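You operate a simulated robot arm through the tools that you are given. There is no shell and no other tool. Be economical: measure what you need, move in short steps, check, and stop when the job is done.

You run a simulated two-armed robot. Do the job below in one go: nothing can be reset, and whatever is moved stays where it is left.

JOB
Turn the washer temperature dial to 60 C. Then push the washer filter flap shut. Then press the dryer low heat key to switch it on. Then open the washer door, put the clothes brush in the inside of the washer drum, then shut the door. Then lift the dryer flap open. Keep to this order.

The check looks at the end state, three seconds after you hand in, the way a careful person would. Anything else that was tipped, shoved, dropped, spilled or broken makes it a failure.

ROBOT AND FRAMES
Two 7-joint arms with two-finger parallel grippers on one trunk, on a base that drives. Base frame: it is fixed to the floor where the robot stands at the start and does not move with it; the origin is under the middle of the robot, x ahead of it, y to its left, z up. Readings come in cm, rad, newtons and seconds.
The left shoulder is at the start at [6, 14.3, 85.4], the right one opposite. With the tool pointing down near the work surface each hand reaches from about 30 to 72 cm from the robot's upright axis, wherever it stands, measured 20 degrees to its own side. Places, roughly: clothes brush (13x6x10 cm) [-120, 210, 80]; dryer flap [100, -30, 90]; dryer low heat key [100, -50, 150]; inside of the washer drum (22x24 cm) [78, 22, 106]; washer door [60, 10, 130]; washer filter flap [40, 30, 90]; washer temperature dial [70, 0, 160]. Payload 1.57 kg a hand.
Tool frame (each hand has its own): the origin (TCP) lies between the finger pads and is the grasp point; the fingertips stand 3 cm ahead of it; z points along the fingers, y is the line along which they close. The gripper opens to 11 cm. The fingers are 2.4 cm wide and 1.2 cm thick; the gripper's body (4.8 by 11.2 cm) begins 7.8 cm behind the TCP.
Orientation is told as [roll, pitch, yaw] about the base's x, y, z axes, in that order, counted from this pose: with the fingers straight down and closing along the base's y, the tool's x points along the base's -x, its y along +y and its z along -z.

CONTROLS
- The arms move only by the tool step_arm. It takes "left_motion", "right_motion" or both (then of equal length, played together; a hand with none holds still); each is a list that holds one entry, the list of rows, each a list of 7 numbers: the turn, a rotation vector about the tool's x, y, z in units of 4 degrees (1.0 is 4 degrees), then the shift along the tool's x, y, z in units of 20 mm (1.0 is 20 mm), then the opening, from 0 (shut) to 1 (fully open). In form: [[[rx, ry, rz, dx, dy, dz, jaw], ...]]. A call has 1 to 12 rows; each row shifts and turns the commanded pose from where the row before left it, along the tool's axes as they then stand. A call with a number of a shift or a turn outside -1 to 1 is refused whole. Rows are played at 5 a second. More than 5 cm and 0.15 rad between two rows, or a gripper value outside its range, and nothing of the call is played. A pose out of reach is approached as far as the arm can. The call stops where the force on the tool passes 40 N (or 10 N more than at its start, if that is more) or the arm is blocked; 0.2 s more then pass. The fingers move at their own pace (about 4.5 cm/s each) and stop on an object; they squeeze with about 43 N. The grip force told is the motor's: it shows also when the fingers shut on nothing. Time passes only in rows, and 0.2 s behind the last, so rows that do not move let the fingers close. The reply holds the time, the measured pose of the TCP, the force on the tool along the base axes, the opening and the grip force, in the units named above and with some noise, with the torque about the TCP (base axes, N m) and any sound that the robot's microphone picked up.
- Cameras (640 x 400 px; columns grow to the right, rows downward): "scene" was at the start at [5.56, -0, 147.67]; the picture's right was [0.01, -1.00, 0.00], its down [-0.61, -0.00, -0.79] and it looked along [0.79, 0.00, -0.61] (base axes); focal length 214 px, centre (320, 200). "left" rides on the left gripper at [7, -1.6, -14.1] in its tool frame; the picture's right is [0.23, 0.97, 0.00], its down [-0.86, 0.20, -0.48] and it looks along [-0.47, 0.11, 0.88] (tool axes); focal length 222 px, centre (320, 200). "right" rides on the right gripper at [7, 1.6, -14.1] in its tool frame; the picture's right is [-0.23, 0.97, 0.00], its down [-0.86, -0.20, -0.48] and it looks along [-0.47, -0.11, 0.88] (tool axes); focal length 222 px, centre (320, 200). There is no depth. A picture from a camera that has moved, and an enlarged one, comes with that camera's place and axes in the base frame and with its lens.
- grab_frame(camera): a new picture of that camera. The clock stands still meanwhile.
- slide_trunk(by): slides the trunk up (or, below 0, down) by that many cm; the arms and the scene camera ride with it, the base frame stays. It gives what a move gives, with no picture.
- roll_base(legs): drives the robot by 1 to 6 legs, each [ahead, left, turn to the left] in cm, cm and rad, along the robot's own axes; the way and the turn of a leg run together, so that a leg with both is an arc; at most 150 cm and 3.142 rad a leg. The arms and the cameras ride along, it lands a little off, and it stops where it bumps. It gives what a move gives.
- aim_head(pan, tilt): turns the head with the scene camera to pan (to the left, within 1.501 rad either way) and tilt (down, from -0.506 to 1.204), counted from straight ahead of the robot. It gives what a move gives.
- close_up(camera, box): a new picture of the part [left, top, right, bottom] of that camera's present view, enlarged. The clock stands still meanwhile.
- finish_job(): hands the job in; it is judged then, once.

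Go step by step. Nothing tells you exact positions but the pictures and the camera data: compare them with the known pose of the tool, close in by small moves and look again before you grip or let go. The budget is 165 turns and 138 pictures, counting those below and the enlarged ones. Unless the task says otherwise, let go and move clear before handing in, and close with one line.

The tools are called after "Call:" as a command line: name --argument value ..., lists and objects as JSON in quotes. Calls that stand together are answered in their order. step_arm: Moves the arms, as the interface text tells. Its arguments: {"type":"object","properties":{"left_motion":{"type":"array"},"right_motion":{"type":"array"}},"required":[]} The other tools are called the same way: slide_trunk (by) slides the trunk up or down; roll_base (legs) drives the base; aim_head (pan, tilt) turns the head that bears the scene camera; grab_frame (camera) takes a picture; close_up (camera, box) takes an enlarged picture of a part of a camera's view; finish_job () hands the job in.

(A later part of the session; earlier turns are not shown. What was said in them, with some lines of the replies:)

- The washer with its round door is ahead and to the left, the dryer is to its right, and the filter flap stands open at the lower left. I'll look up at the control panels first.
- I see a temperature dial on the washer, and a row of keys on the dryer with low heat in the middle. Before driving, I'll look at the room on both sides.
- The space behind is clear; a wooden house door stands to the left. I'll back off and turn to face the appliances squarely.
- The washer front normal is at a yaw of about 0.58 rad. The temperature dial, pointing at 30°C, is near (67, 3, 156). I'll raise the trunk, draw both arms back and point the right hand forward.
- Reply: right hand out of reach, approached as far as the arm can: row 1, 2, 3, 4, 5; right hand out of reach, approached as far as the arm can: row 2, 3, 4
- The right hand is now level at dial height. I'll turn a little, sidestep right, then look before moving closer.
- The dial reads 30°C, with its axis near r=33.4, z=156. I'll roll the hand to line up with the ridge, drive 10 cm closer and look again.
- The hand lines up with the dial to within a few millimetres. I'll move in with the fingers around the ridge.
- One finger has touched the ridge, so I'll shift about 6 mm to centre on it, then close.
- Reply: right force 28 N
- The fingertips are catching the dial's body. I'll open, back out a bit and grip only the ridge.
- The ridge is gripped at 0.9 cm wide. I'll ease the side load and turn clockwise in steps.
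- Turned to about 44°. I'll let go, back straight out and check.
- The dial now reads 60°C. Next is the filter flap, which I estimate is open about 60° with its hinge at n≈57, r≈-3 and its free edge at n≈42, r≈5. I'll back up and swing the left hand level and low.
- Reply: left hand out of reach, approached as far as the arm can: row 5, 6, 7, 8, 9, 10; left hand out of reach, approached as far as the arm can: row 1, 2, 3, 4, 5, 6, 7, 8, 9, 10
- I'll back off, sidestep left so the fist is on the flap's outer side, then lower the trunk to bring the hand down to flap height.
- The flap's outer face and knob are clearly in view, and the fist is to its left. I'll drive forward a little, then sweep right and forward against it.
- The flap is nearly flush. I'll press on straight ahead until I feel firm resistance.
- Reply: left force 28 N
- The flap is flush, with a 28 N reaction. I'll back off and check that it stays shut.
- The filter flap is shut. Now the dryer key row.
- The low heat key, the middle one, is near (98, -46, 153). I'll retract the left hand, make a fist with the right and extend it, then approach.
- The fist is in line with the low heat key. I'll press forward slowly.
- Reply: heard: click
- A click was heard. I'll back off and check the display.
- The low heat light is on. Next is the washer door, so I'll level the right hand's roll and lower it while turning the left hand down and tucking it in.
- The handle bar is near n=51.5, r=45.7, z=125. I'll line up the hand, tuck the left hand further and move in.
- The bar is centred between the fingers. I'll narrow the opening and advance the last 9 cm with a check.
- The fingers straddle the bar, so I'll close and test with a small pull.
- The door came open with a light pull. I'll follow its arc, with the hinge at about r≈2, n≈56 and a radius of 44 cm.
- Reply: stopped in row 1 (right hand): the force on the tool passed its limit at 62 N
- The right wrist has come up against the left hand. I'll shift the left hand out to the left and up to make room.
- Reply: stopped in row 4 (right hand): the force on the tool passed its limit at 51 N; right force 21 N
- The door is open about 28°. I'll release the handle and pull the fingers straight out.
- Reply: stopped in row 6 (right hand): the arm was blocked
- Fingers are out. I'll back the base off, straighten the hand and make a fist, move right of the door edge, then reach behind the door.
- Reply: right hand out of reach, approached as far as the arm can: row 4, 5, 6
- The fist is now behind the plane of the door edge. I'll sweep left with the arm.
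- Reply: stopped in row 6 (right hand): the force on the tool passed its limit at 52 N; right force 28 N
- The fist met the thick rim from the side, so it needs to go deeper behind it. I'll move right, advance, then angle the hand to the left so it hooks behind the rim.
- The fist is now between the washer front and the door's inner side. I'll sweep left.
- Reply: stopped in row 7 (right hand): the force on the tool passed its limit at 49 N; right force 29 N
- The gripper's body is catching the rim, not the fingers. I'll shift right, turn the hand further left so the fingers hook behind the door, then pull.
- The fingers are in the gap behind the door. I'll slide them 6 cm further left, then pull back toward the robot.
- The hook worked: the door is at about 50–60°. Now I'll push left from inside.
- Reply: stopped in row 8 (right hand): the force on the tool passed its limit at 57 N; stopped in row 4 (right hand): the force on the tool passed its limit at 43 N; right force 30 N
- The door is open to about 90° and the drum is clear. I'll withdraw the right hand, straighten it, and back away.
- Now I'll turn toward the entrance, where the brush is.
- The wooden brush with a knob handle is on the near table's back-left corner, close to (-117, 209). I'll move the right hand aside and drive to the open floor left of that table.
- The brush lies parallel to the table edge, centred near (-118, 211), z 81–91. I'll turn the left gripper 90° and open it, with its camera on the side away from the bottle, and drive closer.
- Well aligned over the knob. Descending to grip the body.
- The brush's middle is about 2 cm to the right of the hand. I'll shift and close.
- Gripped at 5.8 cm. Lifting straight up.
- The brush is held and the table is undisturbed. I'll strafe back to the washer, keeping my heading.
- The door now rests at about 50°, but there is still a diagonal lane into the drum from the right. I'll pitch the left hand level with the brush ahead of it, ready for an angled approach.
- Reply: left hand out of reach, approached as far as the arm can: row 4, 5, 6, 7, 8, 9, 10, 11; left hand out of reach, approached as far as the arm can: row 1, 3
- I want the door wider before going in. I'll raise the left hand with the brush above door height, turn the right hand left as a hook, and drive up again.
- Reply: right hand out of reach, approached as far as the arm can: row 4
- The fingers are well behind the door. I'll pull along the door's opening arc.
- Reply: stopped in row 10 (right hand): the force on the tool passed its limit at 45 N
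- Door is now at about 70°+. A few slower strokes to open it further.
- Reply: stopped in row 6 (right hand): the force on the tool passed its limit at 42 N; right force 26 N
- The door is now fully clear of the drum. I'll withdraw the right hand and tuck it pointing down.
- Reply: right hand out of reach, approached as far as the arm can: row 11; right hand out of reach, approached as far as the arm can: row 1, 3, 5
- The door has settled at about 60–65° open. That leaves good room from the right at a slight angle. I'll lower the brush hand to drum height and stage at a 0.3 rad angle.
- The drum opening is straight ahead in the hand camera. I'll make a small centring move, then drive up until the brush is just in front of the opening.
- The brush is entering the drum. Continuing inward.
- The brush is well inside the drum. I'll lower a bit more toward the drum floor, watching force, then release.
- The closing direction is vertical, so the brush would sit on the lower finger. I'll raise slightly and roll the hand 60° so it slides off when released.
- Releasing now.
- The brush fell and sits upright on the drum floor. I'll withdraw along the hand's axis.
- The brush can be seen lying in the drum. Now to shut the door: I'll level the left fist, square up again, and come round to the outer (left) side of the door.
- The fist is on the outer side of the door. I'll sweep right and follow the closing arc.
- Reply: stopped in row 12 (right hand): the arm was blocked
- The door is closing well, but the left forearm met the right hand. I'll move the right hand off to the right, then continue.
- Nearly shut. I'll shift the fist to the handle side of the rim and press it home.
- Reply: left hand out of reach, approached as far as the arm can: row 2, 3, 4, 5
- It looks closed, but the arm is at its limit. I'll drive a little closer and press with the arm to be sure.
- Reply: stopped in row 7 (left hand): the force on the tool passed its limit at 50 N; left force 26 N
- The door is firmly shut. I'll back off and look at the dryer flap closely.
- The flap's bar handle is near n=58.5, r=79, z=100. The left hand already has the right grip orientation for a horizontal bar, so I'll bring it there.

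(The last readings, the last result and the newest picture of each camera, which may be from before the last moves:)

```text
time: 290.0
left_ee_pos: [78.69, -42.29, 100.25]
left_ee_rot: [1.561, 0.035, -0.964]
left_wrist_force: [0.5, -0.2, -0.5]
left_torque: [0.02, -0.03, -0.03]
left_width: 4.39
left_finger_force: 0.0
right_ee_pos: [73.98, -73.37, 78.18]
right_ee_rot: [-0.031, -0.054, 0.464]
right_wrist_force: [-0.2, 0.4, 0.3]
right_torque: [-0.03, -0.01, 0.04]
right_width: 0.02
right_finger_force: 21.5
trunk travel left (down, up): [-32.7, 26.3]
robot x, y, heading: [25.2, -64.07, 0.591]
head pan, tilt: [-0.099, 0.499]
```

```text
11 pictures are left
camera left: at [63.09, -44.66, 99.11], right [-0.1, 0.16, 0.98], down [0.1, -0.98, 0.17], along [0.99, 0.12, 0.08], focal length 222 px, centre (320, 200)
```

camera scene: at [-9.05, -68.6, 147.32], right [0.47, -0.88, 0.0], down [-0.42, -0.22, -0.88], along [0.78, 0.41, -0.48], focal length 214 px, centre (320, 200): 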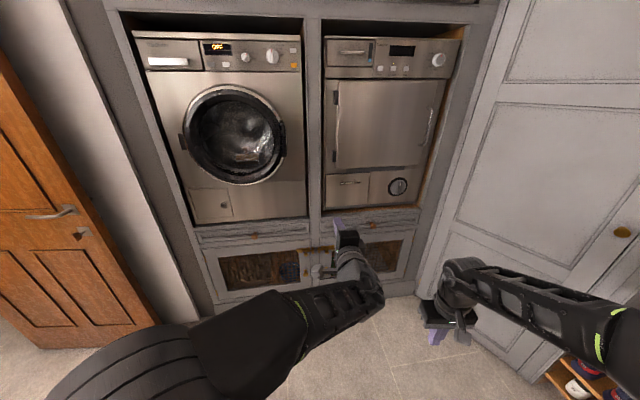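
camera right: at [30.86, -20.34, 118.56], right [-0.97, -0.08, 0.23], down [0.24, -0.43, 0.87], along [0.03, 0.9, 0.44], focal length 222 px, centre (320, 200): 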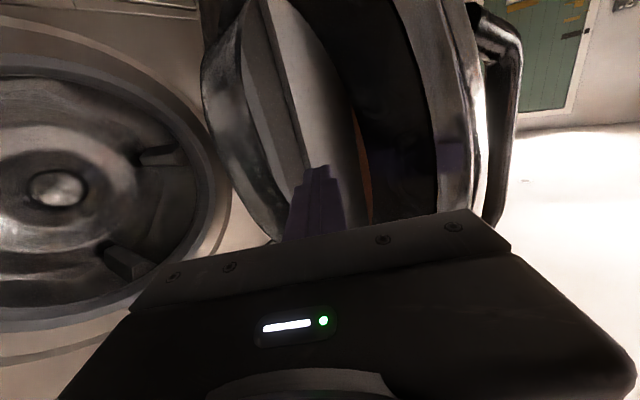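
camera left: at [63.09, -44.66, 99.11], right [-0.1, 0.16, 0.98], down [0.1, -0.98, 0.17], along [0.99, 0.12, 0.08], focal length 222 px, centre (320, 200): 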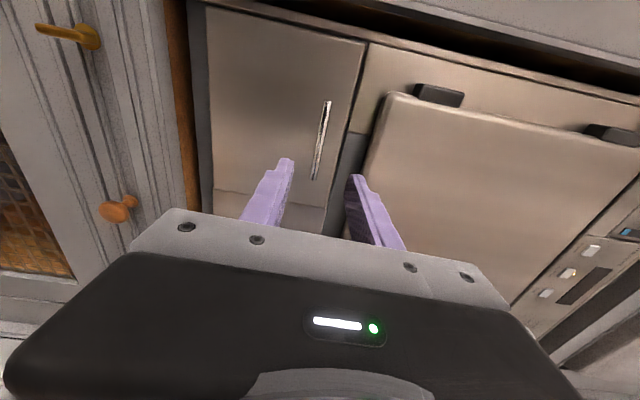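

The handle lies right on the hand's axis. Moving in.

Call:
roll_base --legs '[[8, 0, 0]]'

Call:
step_arm --left_motion '[[[0, 0, 0, 0, 0, 0.8, 0.4], [0, 0, 0, 0, 0, 0.8, 0.4], [0, 0, 0, 0, 0, 0.7, 0.4], [0, 0, 0, 0, 0, 0.4, 0.4]]]'

Call:
close_up --camera "left" --box '[200, 60, 440, 260]'

```text
time: 291.0
left_ee_pos: [85.43, -37.82, 100.32]
left_ee_rot: [1.559, 0.035, -0.964]
left_wrist_force: [0.2, -0.3, -0.1]
left_torque: [0.0, 0.0, -0.01]
left_width: 4.4
left_finger_force: 0.1
right_ee_pos: [80.48, -68.98, 78.27]
right_ee_rot: [-0.029, -0.053, 0.462]
right_wrist_force: [1.1, 0.2, 0.4]
right_torque: [-0.04, 0.03, 0.01]
right_width: 0.02
right_finger_force: 21.1
trunk travel left (down, up): [-32.7, 26.3]
robot x, y, heading: [32.11, -60.34, 0.59]
head pan, tilt: [-0.099, 0.499]
```

```text
time: 292.0
left_ee_pos: [89.69, -34.74, 100.19]
left_ee_rot: [1.559, 0.036, -0.964]
left_wrist_force: [0.3, 0.1, 0.0]
left_torque: [0.01, 0.02, 0.02]
left_width: 4.4
left_finger_force: 0.1
right_ee_pos: [80.47, -68.79, 78.24]
right_ee_rot: [-0.03, -0.055, 0.461]
right_wrist_force: [-0.2, 1.1, 0.4]
right_torque: [0.03, 0.01, -0.02]
right_width: 0.0
right_finger_force: 21.5
trunk travel left (down, up): [-32.7, 26.3]
robot x, y, heading: [32.34, -60.53, 0.585]
head pan, tilt: [-0.099, 0.499]
```

```text
2.00 times, centred on (320, 160) of left
camera zoom: at [74.15, -37.07, 99.06], right [-0.1, 0.16, 0.98], down [0.1, -0.98, 0.17], along [0.99, 0.12, 0.08], focal length 444 px, centre (320, 280)
```

zoom: 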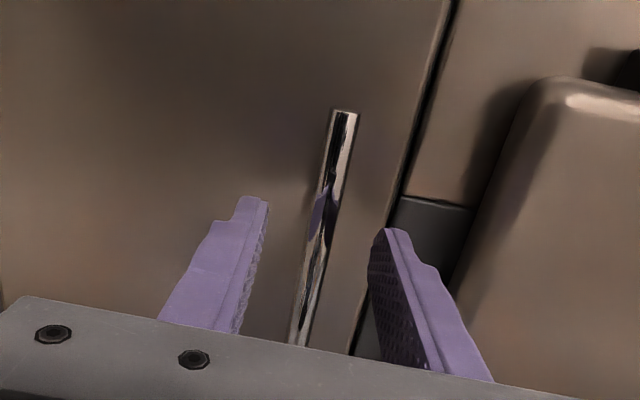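

Call:
step_arm --left_motion '[[[0, 0, 0, 0, 0, 0.4, 0.4], [0, 0, 0, 0, 0, 0.3, 0.4], [0, 0, 0, 0, 0, 0, 0.2], [0, 0, 0, 0, 0, 0, 0], [0, 0, 0, 0, 0, 0, 0]]]'

```text
time: 293.2
left_ee_pos: [90.94, -33.93, 100.2]
left_ee_rot: [1.559, 0.035, -0.964]
left_wrist_force: [0.1, -0.2, -1.0]
left_torque: [-0.43, -0.26, -0.08]
left_width: 1.24
left_finger_force: 21.5
right_ee_pos: [80.47, -68.87, 78.27]
right_ee_rot: [-0.029, -0.055, 0.462]
right_wrist_force: [-0.3, -0.3, -0.5]
right_torque: [0.0, 0.0, 0.0]
right_width: 0.0
right_finger_force: 21.1
trunk travel left (down, up): [-32.7, 26.3]
robot x, y, heading: [31.8, -60.02, 0.587]
head pan, tilt: [-0.099, 0.499]
```

The bar is gripped. A gentle test pull will show which way it hinges.

Call:
step_arm --left_motion '[[[0, 0, 0, 0, 0, -0.3, 0], [0, 0, 0, 0, 0, -0.3, 0], [0, 0, 0, 0, 0, -0.3, 0]]]'

Call:
close_up --camera "left" --box '[160, 0, 480, 260]'

```text
time: 294.0
left_ee_pos: [89.56, -34.84, 99.81]
left_ee_rot: [1.55, 0.037, -0.962]
left_wrist_force: [6.9, 2.3, -20.6]
left_torque: [-0.77, -0.13, -0.2]
left_width: 1.25
left_finger_force: 28.8
right_ee_pos: [80.72, -68.86, 78.18]
right_ee_rot: [-0.032, -0.052, 0.461]
right_wrist_force: [-0.6, 0.3, -1.0]
right_torque: [-0.01, 0.04, 0.0]
right_width: 0.02
right_finger_force: 21.4
trunk travel left (down, up): [-32.7, 26.3]
robot x, y, heading: [31.55, -59.79, 0.594]
head pan, tilt: [-0.099, 0.499]
```

```text
1.54 times, centred on (320, 130) of left
camera zoom: at [74.03, -37.17, 98.75], right [-0.09, 0.17, 0.98], down [0.1, -0.98, 0.18], along [0.99, 0.12, 0.07], focal length 342 px, centre (320, 308)
```

zoom: 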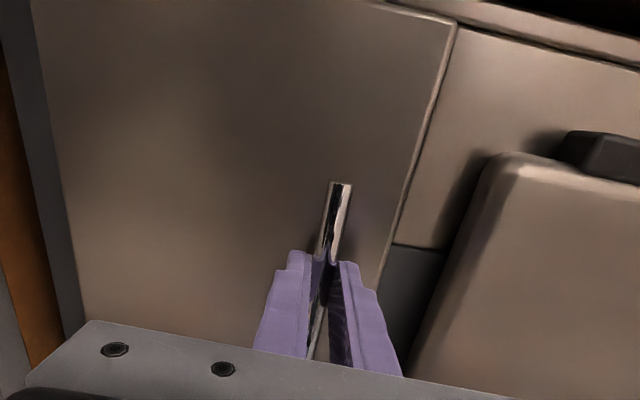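

The handle pulled slightly down as it came out, so the flap hinges along its bottom edge. I'll follow the outward-and-down arc, pitching the hand up a little.

Call:
step_arm --left_motion '[[[-0.75, 0, 0, 0, -0.34, -0.66, 0], [-0.75, 0, 0, 0, -0.22, -0.65, 0], [-0.75, 0, 0, 0, -0.23, -0.65, 0], [-0.75, 0, 0, 0, -0.26, -0.64, 0], [-0.75, 0, 0, 0, -0.29, -0.63, 0], [-0.75, 0, 0, 0, -0.3, -0.62, 0], [-0.75, 0, 0, 0, -0.33, -0.61, 0]]]'

Call:
grab_frame --camera "left"

```text
time: 295.0
left_ee_pos: [85.93, -37.58, 97.21]
left_ee_rot: [1.722, 0.041, -0.968]
left_wrist_force: [10.4, 1.4, -15.1]
left_torque: [-0.68, -0.1, -0.71]
left_width: 1.22
left_finger_force: 29.4
right_ee_pos: [80.79, -68.81, 78.19]
right_ee_rot: [-0.029, -0.053, 0.46]
right_wrist_force: [0.5, 0.2, 0.9]
right_torque: [0.03, -0.01, -0.01]
right_width: 0.0
right_finger_force: 20.9
trunk travel left (down, up): [-32.7, 26.3]
robot x, y, heading: [32.45, -60.12, 0.592]
head pan, tilt: [-0.099, 0.499]
stopped in row 4 (left hand): the force on the tool passed its limit at 41 N (the readings are from after the stop); the commanded pose is now the measured one
```

```text
8 pictures are left
camera left: at [70.65, -39.4, 93.85], right [-0.23, 0.07, 0.97], down [0.07, -0.99, 0.09], along [0.97, 0.09, 0.22], focal length 222 px, centre (320, 200)
```

left: 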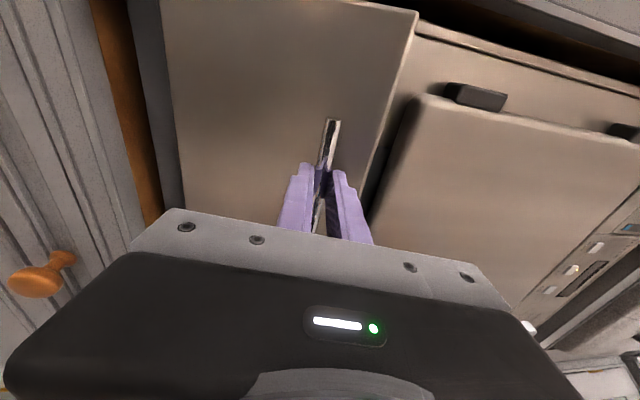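

It's opening; the arc runs a bit steeper downward than I modelled. Continuing with that correction.

Call:
step_arm --left_motion '[[[-0.5, 0, 0, 0, -0.4, -0.3, 0], [-0.75, 0, 0, 0, -0.5, -0.55, 0], [-0.75, 0, 0, 0, -0.4, -0.58, 0], [-0.75, 0, 0, 0, -0.4, -0.58, 0], [-0.75, 0, 0, 0, -0.4, -0.58, 0], [-0.75, 0, 0, 0, -0.42, -0.57, 0], [-0.75, 0, 0, 0, -0.42, -0.57, 0]]]'

```text
time: 296.6
left_ee_pos: [81.42, -40.63, 89.82]
left_ee_rot: [2.081, 0.043, -0.973]
left_wrist_force: [15.6, -16.1, -3.0]
left_torque: [-0.37, -0.19, -0.76]
left_width: 1.19
left_finger_force: 28.5
right_ee_pos: [80.74, -69.0, 78.09]
right_ee_rot: [-0.029, -0.052, 0.462]
right_wrist_force: [-0.2, -0.7, 0.5]
right_torque: [0.02, 0.01, 0.01]
right_width: 0.0
right_finger_force: 21.4
trunk travel left (down, up): [-32.7, 26.3]
robot x, y, heading: [32.14, -59.95, 0.592]
head pan, tilt: [-0.099, 0.499]
```

Call:
step_arm --left_motion '[[[-0.75, 0, 0, -0.15, -0.48, -0.5, 0], [-0.75, 0, 0, -0.1, -0.5, -0.5, 0], [-0.75, 0, 0, 0, -0.5, -0.5, 0], [-0.75, 0, 0, 0, -0.5, -0.5, 0], [-0.75, 0, 0, 0, -0.5, -0.5, 0]]]'

Call:
grab_frame --camera "scene"

```text
time: 297.4
left_ee_pos: [80.81, -39.62, 89.72]
left_ee_rot: [2.228, -0.054, -0.94]
left_wrist_force: [13.4, -13.1, -1.5]
left_torque: [1.3, 0.96, -0.58]
left_width: 1.27
left_finger_force: 29.5
right_ee_pos: [80.76, -69.53, 78.1]
right_ee_rot: [-0.027, -0.051, 0.441]
right_wrist_force: [1.1, -0.4, -0.3]
right_torque: [-0.02, 0.03, -0.03]
right_width: 0.03
right_finger_force: 21.4
trunk travel left (down, up): [-32.7, 26.3]
robot x, y, heading: [31.83, -60.07, 0.587]
head pan, tilt: [-0.099, 0.499]
stopped in row 4 (left hand): the force on the tool passed its limit at 51 N (the readings are from after the stop); the commanded pose is now the measured one
```

```text
7 pictures are left
camera scene: at [37.73, -57.57, 136.62], right [0.47, -0.88, 0.0], down [-0.42, -0.22, -0.88], along [0.78, 0.41, -0.48], focal length 214 px, centre (320, 200)
```

scene: 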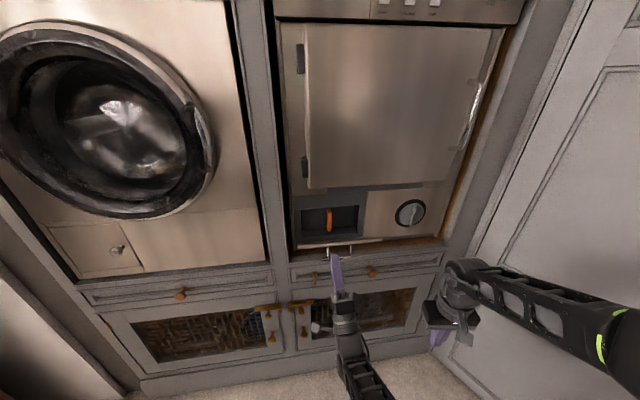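

Call:
close_up --camera "scene" --box '[280, 170, 450, 300]'

```text
3.08 times, centred on (365, 235) of scene
camera zoom: at [37.73, -57.57, 136.62], right [0.47, -0.88, 0.0], down [-0.42, -0.22, -0.88], along [0.78, 0.41, -0.48], focal length 660 px, centre (182, 92)
```

zoom: 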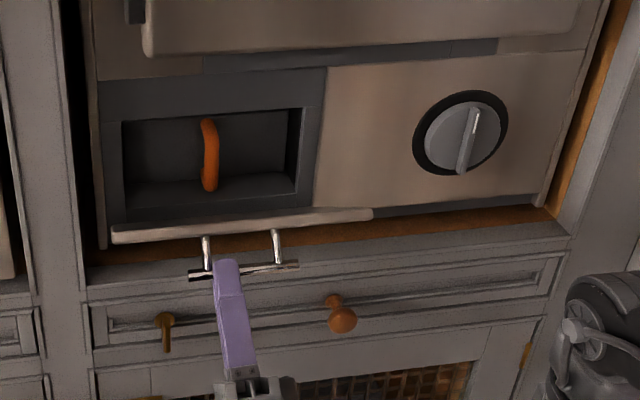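

The flap is open to about 50–55°. I'll release the handle, come round above, and press the flap further open from the inside.

Call:
step_arm --left_motion '[[[0, 0, 0, 0, 0, 0, 0.4], [0, 0, 0, 0, 0, 0, 0.4], [0, 0, 0, 0, 0, -1, 0.4], [0, 0, 0, 0, 0, -1, 0.4], [0, 0, 0, 0, 0, -1, 0.4], [0, 0, 0, 0, 0, -1, 0.4], [0, 0, 0, 0, 0, -1, 0.2]]]'

Call:
step_arm --left_motion '[[[1, 0, 0, 0, 1, -0.5, 0], [1, 0, 0, 0, 1, -0.3, 0], [1, 0, 0, 0, 1, 0, 0], [1, 0, 0, 0, 1, 0, 0], [1, 0, 0, 0, 1, 0, 0], [1, 0, 0, 0, 1, 0, 0], [1, 0, 0, 0, 1, 0, 0], [1, 0, 0, 0, 1, 0, 0], [1, 0, 0, 0, 1, 0, 0], [1, 0, 0, 0, 1, 0, 0], [1, 0, 0, 0, 1, 0, 0], [1, 0, 0, 0, 1, 0, 0]]]'

Call:
grab_frame --camera "scene"

```text
time: 298.8
left_ee_pos: [76.16, -35.05, 86.85]
left_ee_rot: [2.176, -0.169, -0.77]
left_wrist_force: [-0.1, -0.4, 0.2]
left_torque: [-0.01, 0.01, 0.01]
left_width: 4.4
left_finger_force: 0.0
right_ee_pos: [80.58, -69.54, 78.08]
right_ee_rot: [-0.029, -0.05, 0.442]
right_wrist_force: [0.3, -0.2, -0.2]
right_torque: [-0.01, 0.03, -0.03]
right_width: 0.01
right_finger_force: 21.9
trunk travel left (down, up): [-32.7, 26.3]
robot x, y, heading: [32.03, -59.98, 0.586]
head pan, tilt: [-0.099, 0.499]
stopped in row 6 (left hand): the arm was blocked; the commanded pose is now the measured one
```

```text
time: 299.9
left_ee_pos: [71.7, -34.32, 89.39]
left_ee_rot: [1.933, 0.04, -0.677]
left_wrist_force: [0.3, 0.1, -1.2]
left_torque: [0.04, 0.01, 0.0]
left_width: 0.0
left_finger_force: 20.9
right_ee_pos: [80.65, -69.47, 77.99]
right_ee_rot: [-0.029, -0.05, 0.445]
right_wrist_force: [0.0, -0.1, -1.0]
right_torque: [-0.02, 0.0, -0.02]
right_width: 0.0
right_finger_force: 21.1
trunk travel left (down, up): [-32.7, 26.3]
robot x, y, heading: [32.21, -59.54, 0.59]
head pan, tilt: [-0.099, 0.499]
stopped in row 5 (left hand): the arm was blocked; the commanded pose is now the measured one
```

```text
5 pictures are left
camera scene: at [37.53, -57.4, 136.62], right [0.47, -0.88, 0.0], down [-0.42, -0.22, -0.88], along [0.78, 0.41, -0.48], focal length 214 px, centre (320, 200)
```

scene: 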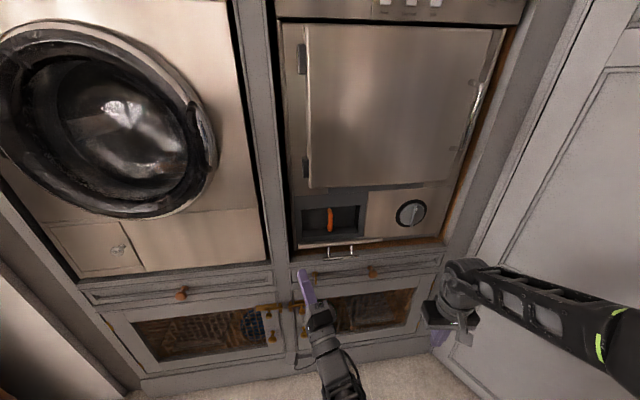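

The flap stays put. I'll back the base a little and raise the hand above the flap.

Call:
roll_base --legs '[[-14, 0, 0]]'

Call:
step_arm --left_motion '[[[0, -0.7, 0, -0.3, 0.8, 0.8, 0], [0, -0.7, 0, -0.3, 0.8, 0.8, 0], [0.8, -0.7, 0, -0.3, 0.8, 0.7, 0], [0.8, -0.7, 0, -0.3, 0.8, 0.6, 0], [0.8, -0.7, 0, -0.3, 0.9, 0.3, 0], [0.8, -0.7, 0, -0.3, 0.9, 0.3, 0], [0.8, 0, 0, -0.3, 0.9, 0, 0], [0.8, 0, 0, -0.3, 0.9, 0, 0], [0.8, 0, 0, -0.3, 0.9, 0, 0], [0.8, 0, 0, 0, 0.9, 0, 0]]]'

```text
time: 301.3
left_ee_pos: [59.71, -42.39, 89.53]
left_ee_rot: [1.935, 0.041, -0.681]
left_wrist_force: [-1.6, 0.9, 0.2]
left_torque: [-0.04, 0.02, -0.02]
left_width: 0.0
left_finger_force: 21.3
right_ee_pos: [68.62, -77.6, 78.18]
right_ee_rot: [-0.031, -0.048, 0.442]
right_wrist_force: [0.2, 0.1, 0.3]
right_torque: [-0.03, 0.0, -0.01]
right_width: 0.0
right_finger_force: 21.4
trunk travel left (down, up): [-32.7, 26.3]
robot x, y, heading: [20.14, -68.16, 0.588]
head pan, tilt: [-0.099, 0.499]
```

```text
time: 303.5
left_ee_pos: [66.99, -45.19, 108.0]
left_ee_rot: [1.461, 0.122, -0.964]
left_wrist_force: [-0.4, -1.0, -0.4]
left_torque: [0.03, 0.03, 0.0]
left_width: 0.0
left_finger_force: 21.9
right_ee_pos: [68.67, -77.58, 78.18]
right_ee_rot: [-0.028, -0.049, 0.441]
right_wrist_force: [-0.1, 0.2, 0.4]
right_torque: [0.02, -0.01, 0.01]
right_width: 0.03
right_finger_force: 21.1
trunk travel left (down, up): [-32.7, 26.3]
robot x, y, heading: [20.23, -67.51, 0.586]
head pan, tilt: [-0.099, 0.499]
```

Call:
step_arm --left_motion '[[[0, 0, 0, -0.4, 0, 1, 0], [0, 0, 0, -0.4, 0, 1, 0], [0, 0, 0, -0.4, 0, 1, 0], [0, 0, 0, 0, 0, 1, 0], [0, 0, 0, 0, 0, 1, 0], [0, 0, 0, 0, 0, 1, 0], [0, 0, 0, 0, 0.2, 1, 0], [1, 0, 0, 0, 0, 0.8, 0], [1, 0, 0, 0, 0, 0, 0], [1, 0, 0, 0, 0, 0, 0], [1, 0, 0, 0, 0, 0, 0]]]'

Call:
step_arm --left_motion '[[[0, 0, 0, 0, -0.9, 0.35, 0], [0, 0, 0, 0, -0.9, 0.35, 0], [0, 0, 0, 0, -0.9, 0.35, 0], [0, 0, 0, 0, -0.7, 0.27, 0], [0, 0, 0, 0, -0.7, 0.27, 0], [0, 0, 0, 0, -0.6, 0.25, 0], [0, 0, 0, 0, -0.6, 0.25, 0]]]'

Call:
close_up --camera "scene" --box '[260, 130, 440, 310]'

```text
time: 305.9
left_ee_pos: [80.75, -38.14, 106.24]
left_ee_rot: [1.18, 0.123, -0.963]
left_wrist_force: [0.6, -0.4, -0.3]
left_torque: [-0.02, 0.0, 0.0]
left_width: 0.0
left_finger_force: 21.6
right_ee_pos: [68.61, -77.44, 78.03]
right_ee_rot: [-0.03, -0.05, 0.442]
right_wrist_force: [-0.6, -0.1, 1.1]
right_torque: [-0.01, 0.0, -0.01]
right_width: 0.0
right_finger_force: 21.6
trunk travel left (down, up): [-32.7, 26.3]
robot x, y, heading: [20.27, -67.75, 0.591]
head pan, tilt: [-0.099, 0.499]
```

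```text
time: 307.5
left_ee_pos: [79.81, -37.36, 94.98]
left_ee_rot: [1.186, 0.12, -0.964]
left_wrist_force: [-9.4, -3.7, 4.8]
left_torque: [-0.16, 0.14, -0.16]
left_width: 0.01
left_finger_force: 21.3
right_ee_pos: [68.56, -77.59, 78.22]
right_ee_rot: [-0.03, -0.051, 0.442]
right_wrist_force: [-0.1, -0.4, -0.4]
right_torque: [-0.04, 0.01, 0.01]
right_width: 0.0
right_finger_force: 21.7
trunk travel left (down, up): [-32.7, 26.3]
robot x, y, heading: [20.19, -67.86, 0.585]
head pan, tilt: [-0.099, 0.499]
```

```text
2.22 times, centred on (350, 220) of scene
camera zoom: at [25.47, -65.4, 136.64], right [0.47, -0.88, 0.0], down [-0.42, -0.22, -0.88], along [0.78, 0.41, -0.48], focal length 477 px, centre (253, 156)
```

zoom: 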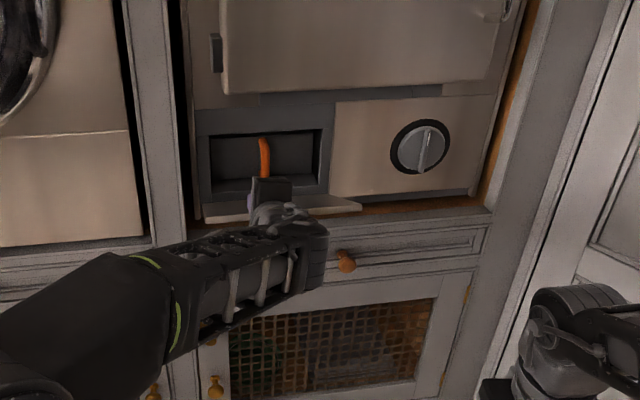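

Call:
step_arm --left_motion '[[[0, 0, 0, 0, -0.6, 0.15, 0], [0, 0, 0, 0, -0.6, 0.15, 0], [0, 0, 0, 0, -0.6, 0.1, 0], [0, 0, 0, 0, -0.6, 0.1, 0], [0, 0, 0, 0, -0.6, 0.1, 0], [0, 0, 0, 0, -0.6, 0.1, 0]]]'

Call:
close_up --camera "scene" --box '[260, 130, 440, 310]'

```text
time: 308.0
left_ee_pos: [79.37, -37.65, 93.79]
left_ee_rot: [1.19, 0.115, -0.968]
left_wrist_force: [-25.2, -7.0, 12.6]
left_torque: [-0.29, 0.31, -0.36]
left_width: 0.01
left_finger_force: 20.9
right_ee_pos: [68.17, -77.55, 78.27]
right_ee_rot: [-0.033, -0.052, 0.444]
right_wrist_force: [0.0, 0.9, 0.5]
right_torque: [0.01, -0.01, -0.03]
right_width: 0.01
right_finger_force: 21.4
trunk travel left (down, up): [-32.7, 26.3]
robot x, y, heading: [19.95, -67.83, 0.588]
head pan, tilt: [-0.099, 0.499]
stopped in row 2 (left hand): the force on the tool passed its limit at 43 N (the readings are from after the stop); the commanded pose is now the measured one
```

```text
2.22 times, centred on (350, 220) of scene
camera zoom: at [25.11, -65.46, 136.65], right [0.47, -0.88, 0.0], down [-0.42, -0.22, -0.88], along [0.78, 0.41, -0.48], focal length 477 px, centre (253, 156)
```

zoom: 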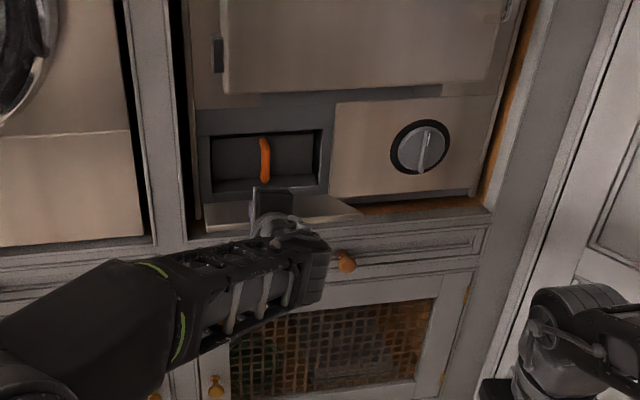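

The flap is lower now, and its edge seems to be touching the front of the gripper body. I'll move further in and press again with the fingers.

Call:
step_arm --left_motion '[[[0, 0, 0, 0, 0.5, 0, 0], [0, 0, 0, 0, 0.37, 0.93, 0], [0, 0, 0, 0, 0.37, 0.93, 0], [0, 0, 0, 0, -0.6, 0.24, 0], [0, 0, 0, 0, -0.6, 0.24, 0], [0, 0, 0, 0, -0.6, 0.24, 0], [0, 0, 0, 0, -0.5, 0.2, 0], [0, 0, 0, 0, -0.5, 0.2, 0], [0, 0, 0, 0, -0.5, 0.2, 0]]]'

```text
time: 308.5
left_ee_pos: [79.93, -37.19, 94.93]
left_ee_rot: [1.194, 0.114, -0.963]
left_wrist_force: [-22.0, -5.7, 12.1]
left_torque: [-0.26, 0.29, -0.33]
left_width: 0.0
left_finger_force: 21.0
right_ee_pos: [68.27, -77.51, 78.09]
right_ee_rot: [-0.032, -0.053, 0.444]
right_wrist_force: [-0.7, -0.2, 0.7]
right_torque: [0.02, 0.01, 0.04]
right_width: 0.0
right_finger_force: 20.9
trunk travel left (down, up): [-32.7, 26.3]
robot x, y, heading: [20.02, -68.07, 0.586]
head pan, tilt: [-0.099, 0.499]
stopped in row 2 (left hand): the force on the tool passed its limit at 51 N (the readings are from after the stop); the commanded pose is now the measured one
```

The push direction was wrong: I was driving along the flap rather than off its face. I'll lift, pitch the fingers down more, and push outward and down.

Call:
step_arm --left_motion '[[[0, 0, 0, 0, 1, 0, 0], [0, 0, 0, 0, 1, 0, 0], [1, 0, 0, 0, 0, 0, 0], [1, 0, 0, 0, 0, 0, 0], [1, 0, 0, 0, 0, 0, 0], [1, 0, 0, 0, 0, 0, 0], [1, 0, 0, 0, 0, 0, 0]]]'

Call:
step_arm --left_motion '[[[0, 0, 0, 0, -0.7, 0.1, 0], [0, 0, 0, 0, -0.7, 0.1, 0], [0, 0, 0, 0, -0.7, 0.1, 0], [0, 0, 0, 0, -0.68, 0.15, 0], [0, 0, 0, 0, -0.66, 0.2, 0], [0, 0, 0, 0, -0.64, 0.25, 0], [0, 0, 0, 0, -0.62, 0.32, 0], [0, 0, 0, 0, -0.6, 0.35, 0]]]'

Call:
close_up --camera "scene" --box '[260, 130, 440, 310]'

```text
time: 310.1
left_ee_pos: [81.71, -36.63, 98.16]
left_ee_rot: [0.838, 0.115, -0.966]
left_wrist_force: [0.2, 0.2, -0.6]
left_torque: [-0.01, 0.0, 0.0]
left_width: 0.02
left_finger_force: 21.4
right_ee_pos: [68.58, -77.53, 78.1]
right_ee_rot: [-0.032, -0.049, 0.443]
right_wrist_force: [-0.4, 0.4, 0.2]
right_torque: [0.01, -0.01, 0.0]
right_width: 0.0
right_finger_force: 21.2
trunk travel left (down, up): [-32.7, 26.3]
robot x, y, heading: [20.04, -68.01, 0.587]
head pan, tilt: [-0.099, 0.499]
```

```text
time: 311.9
left_ee_pos: [77.39, -38.46, 88.26]
left_ee_rot: [0.841, 0.116, -0.965]
left_wrist_force: [0.6, 0.9, 0.3]
left_torque: [0.0, 0.01, 0.02]
left_width: 0.0
left_finger_force: 21.8
right_ee_pos: [68.62, -77.46, 78.14]
right_ee_rot: [-0.031, -0.05, 0.443]
right_wrist_force: [-0.9, -0.6, 0.0]
right_torque: [0.01, -0.01, -0.02]
right_width: 0.0
right_finger_force: 21.9
trunk travel left (down, up): [-32.7, 26.3]
robot x, y, heading: [19.82, -68.16, 0.582]
head pan, tilt: [-0.099, 0.499]
```

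```text
2.22 times, centred on (350, 220) of scene
camera zoom: at [25.54, -65.35, 136.62], right [0.47, -0.88, 0.0], down [-0.42, -0.22, -0.88], along [0.78, 0.41, -0.48], focal length 477 px, centre (253, 156)
```

zoom: 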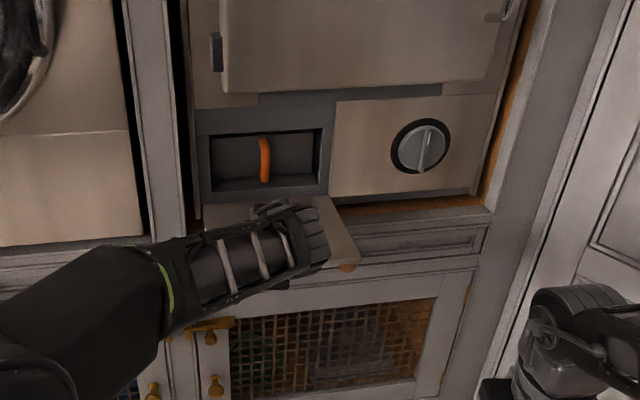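

The flap is now nearly horizontal. One more gentle press to its stop, then I'll move clear.

Call:
step_arm --left_motion '[[[0, 0, 0, 0, -0.37, 0.33, 0], [0, 0, 0, 0, -0.37, 0.33, 0], [0, 0, 0, 0, -0.37, 0.33, 0], [0, 0, 0, 0, -0.37, 0.33, 0]]]'

Call:
step_arm --left_motion '[[[0, 0, 0, 0, 0.74, -0.67, 0], [0, 0, 0, 0, 0.74, -0.67, 0], [0, 0, 0, 0, 0.74, -0.67, 0], [0, 0, 0, 0, 0.74, -0.67, 0], [0, 0, 0, 0, 0.74, -0.67, 0], [0, 0, 0, 0, 0.74, -0.67, 0], [0, 0, 0, 0, 0.74, -0.67, 0]]]'

Call:
roll_base --legs '[[-35, 0, 0]]'

Call:
grab_frame --camera "scene"

```text
time: 312.7
left_ee_pos: [77.14, -38.14, 87.14]
left_ee_rot: [0.863, 0.104, -0.966]
left_wrist_force: [-10.5, -2.4, 14.8]
left_torque: [0.01, 0.01, -0.03]
left_width: 0.0
left_finger_force: 20.9
right_ee_pos: [68.35, -77.56, 78.29]
right_ee_rot: [-0.03, -0.05, 0.443]
right_wrist_force: [0.4, 0.5, -0.9]
right_torque: [0.05, -0.02, 0.0]
right_width: 0.0
right_finger_force: 21.0
trunk travel left (down, up): [-32.7, 26.3]
robot x, y, heading: [20.15, -68.12, 0.588]
head pan, tilt: [-0.099, 0.499]
stopped in row 3 (left hand): the force on the tool passed its limit at 45 N (the readings are from after the stop); the commanded pose is now the measured one
```

```text
time: 314.3
left_ee_pos: [77.98, -39.48, 100.65]
left_ee_rot: [0.857, 0.106, -0.965]
left_wrist_force: [0.0, 0.0, 0.2]
left_torque: [0.0, 0.01, 0.02]
left_width: 0.0
left_finger_force: 21.2
right_ee_pos: [68.59, -77.51, 78.13]
right_ee_rot: [-0.029, -0.05, 0.443]
right_wrist_force: [0.2, 0.1, 0.6]
right_torque: [0.01, 0.0, 0.0]
right_width: 0.0
right_finger_force: 21.0
trunk travel left (down, up): [-32.7, 26.3]
robot x, y, heading: [19.9, -67.72, 0.589]
head pan, tilt: [-0.099, 0.499]
```

```text
time: 316.5
left_ee_pos: [49.13, -58.91, 100.54]
left_ee_rot: [0.858, 0.108, -0.969]
left_wrist_force: [-0.9, 0.5, -2.0]
left_torque: [-0.01, 0.01, -0.03]
left_width: 0.0
left_finger_force: 21.5
right_ee_pos: [39.52, -96.8, 78.1]
right_ee_rot: [-0.034, -0.048, 0.44]
right_wrist_force: [0.1, -0.1, 1.2]
right_torque: [-0.05, 0.03, -0.03]
right_width: 0.01
right_finger_force: 21.0
trunk travel left (down, up): [-32.7, 26.3]
robot x, y, heading: [-9.02, -87.25, 0.582]
head pan, tilt: [-0.099, 0.499]
```

```text
1 pictures are left
camera scene: at [-3.45, -84.54, 136.62], right [0.46, -0.89, 0.0], down [-0.42, -0.22, -0.88], along [0.78, 0.41, -0.48], focal length 214 px, centre (320, 200)
```

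scene: 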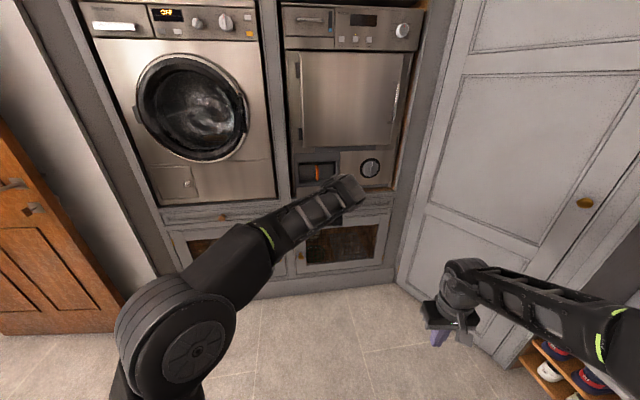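

Call:
close_up --camera "scene" --box '[70, 0, 430, 225]'

```text
1.78 times, centred on (250, 112) of scene
camera zoom: at [-3.45, -84.54, 136.62], right [0.46, -0.89, 0.0], down [-0.42, -0.22, -0.88], along [0.78, 0.41, -0.48], focal length 381 px, centre (444, 356)
```

zoom: 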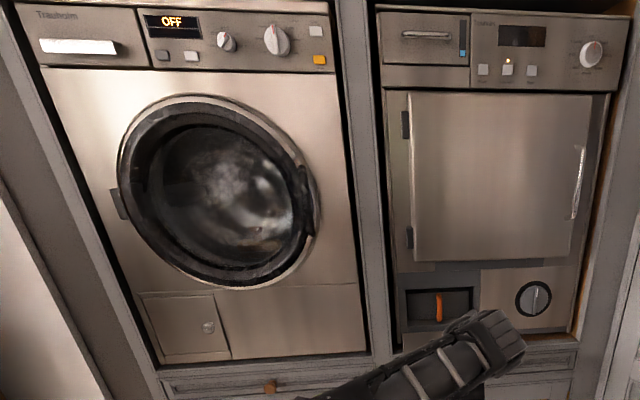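

The last picture shows the washer door and filter flap shut, the low heat light on and the dryer flap open. The dial read 60°C after I turned it, and both hands are clear, so I'm handing in.

Call:
finish_job

```text
The job is handed in.
```

I did all five steps in order and handed the job in. The dial is at 60 °C, the filter flap is shut, and low heat is on. The brush is in the drum with the washer door shut, and the dryer flap is open. The dryer flap turned out to hinge at the bottom, so I opened it outward and down instead of lifting it.
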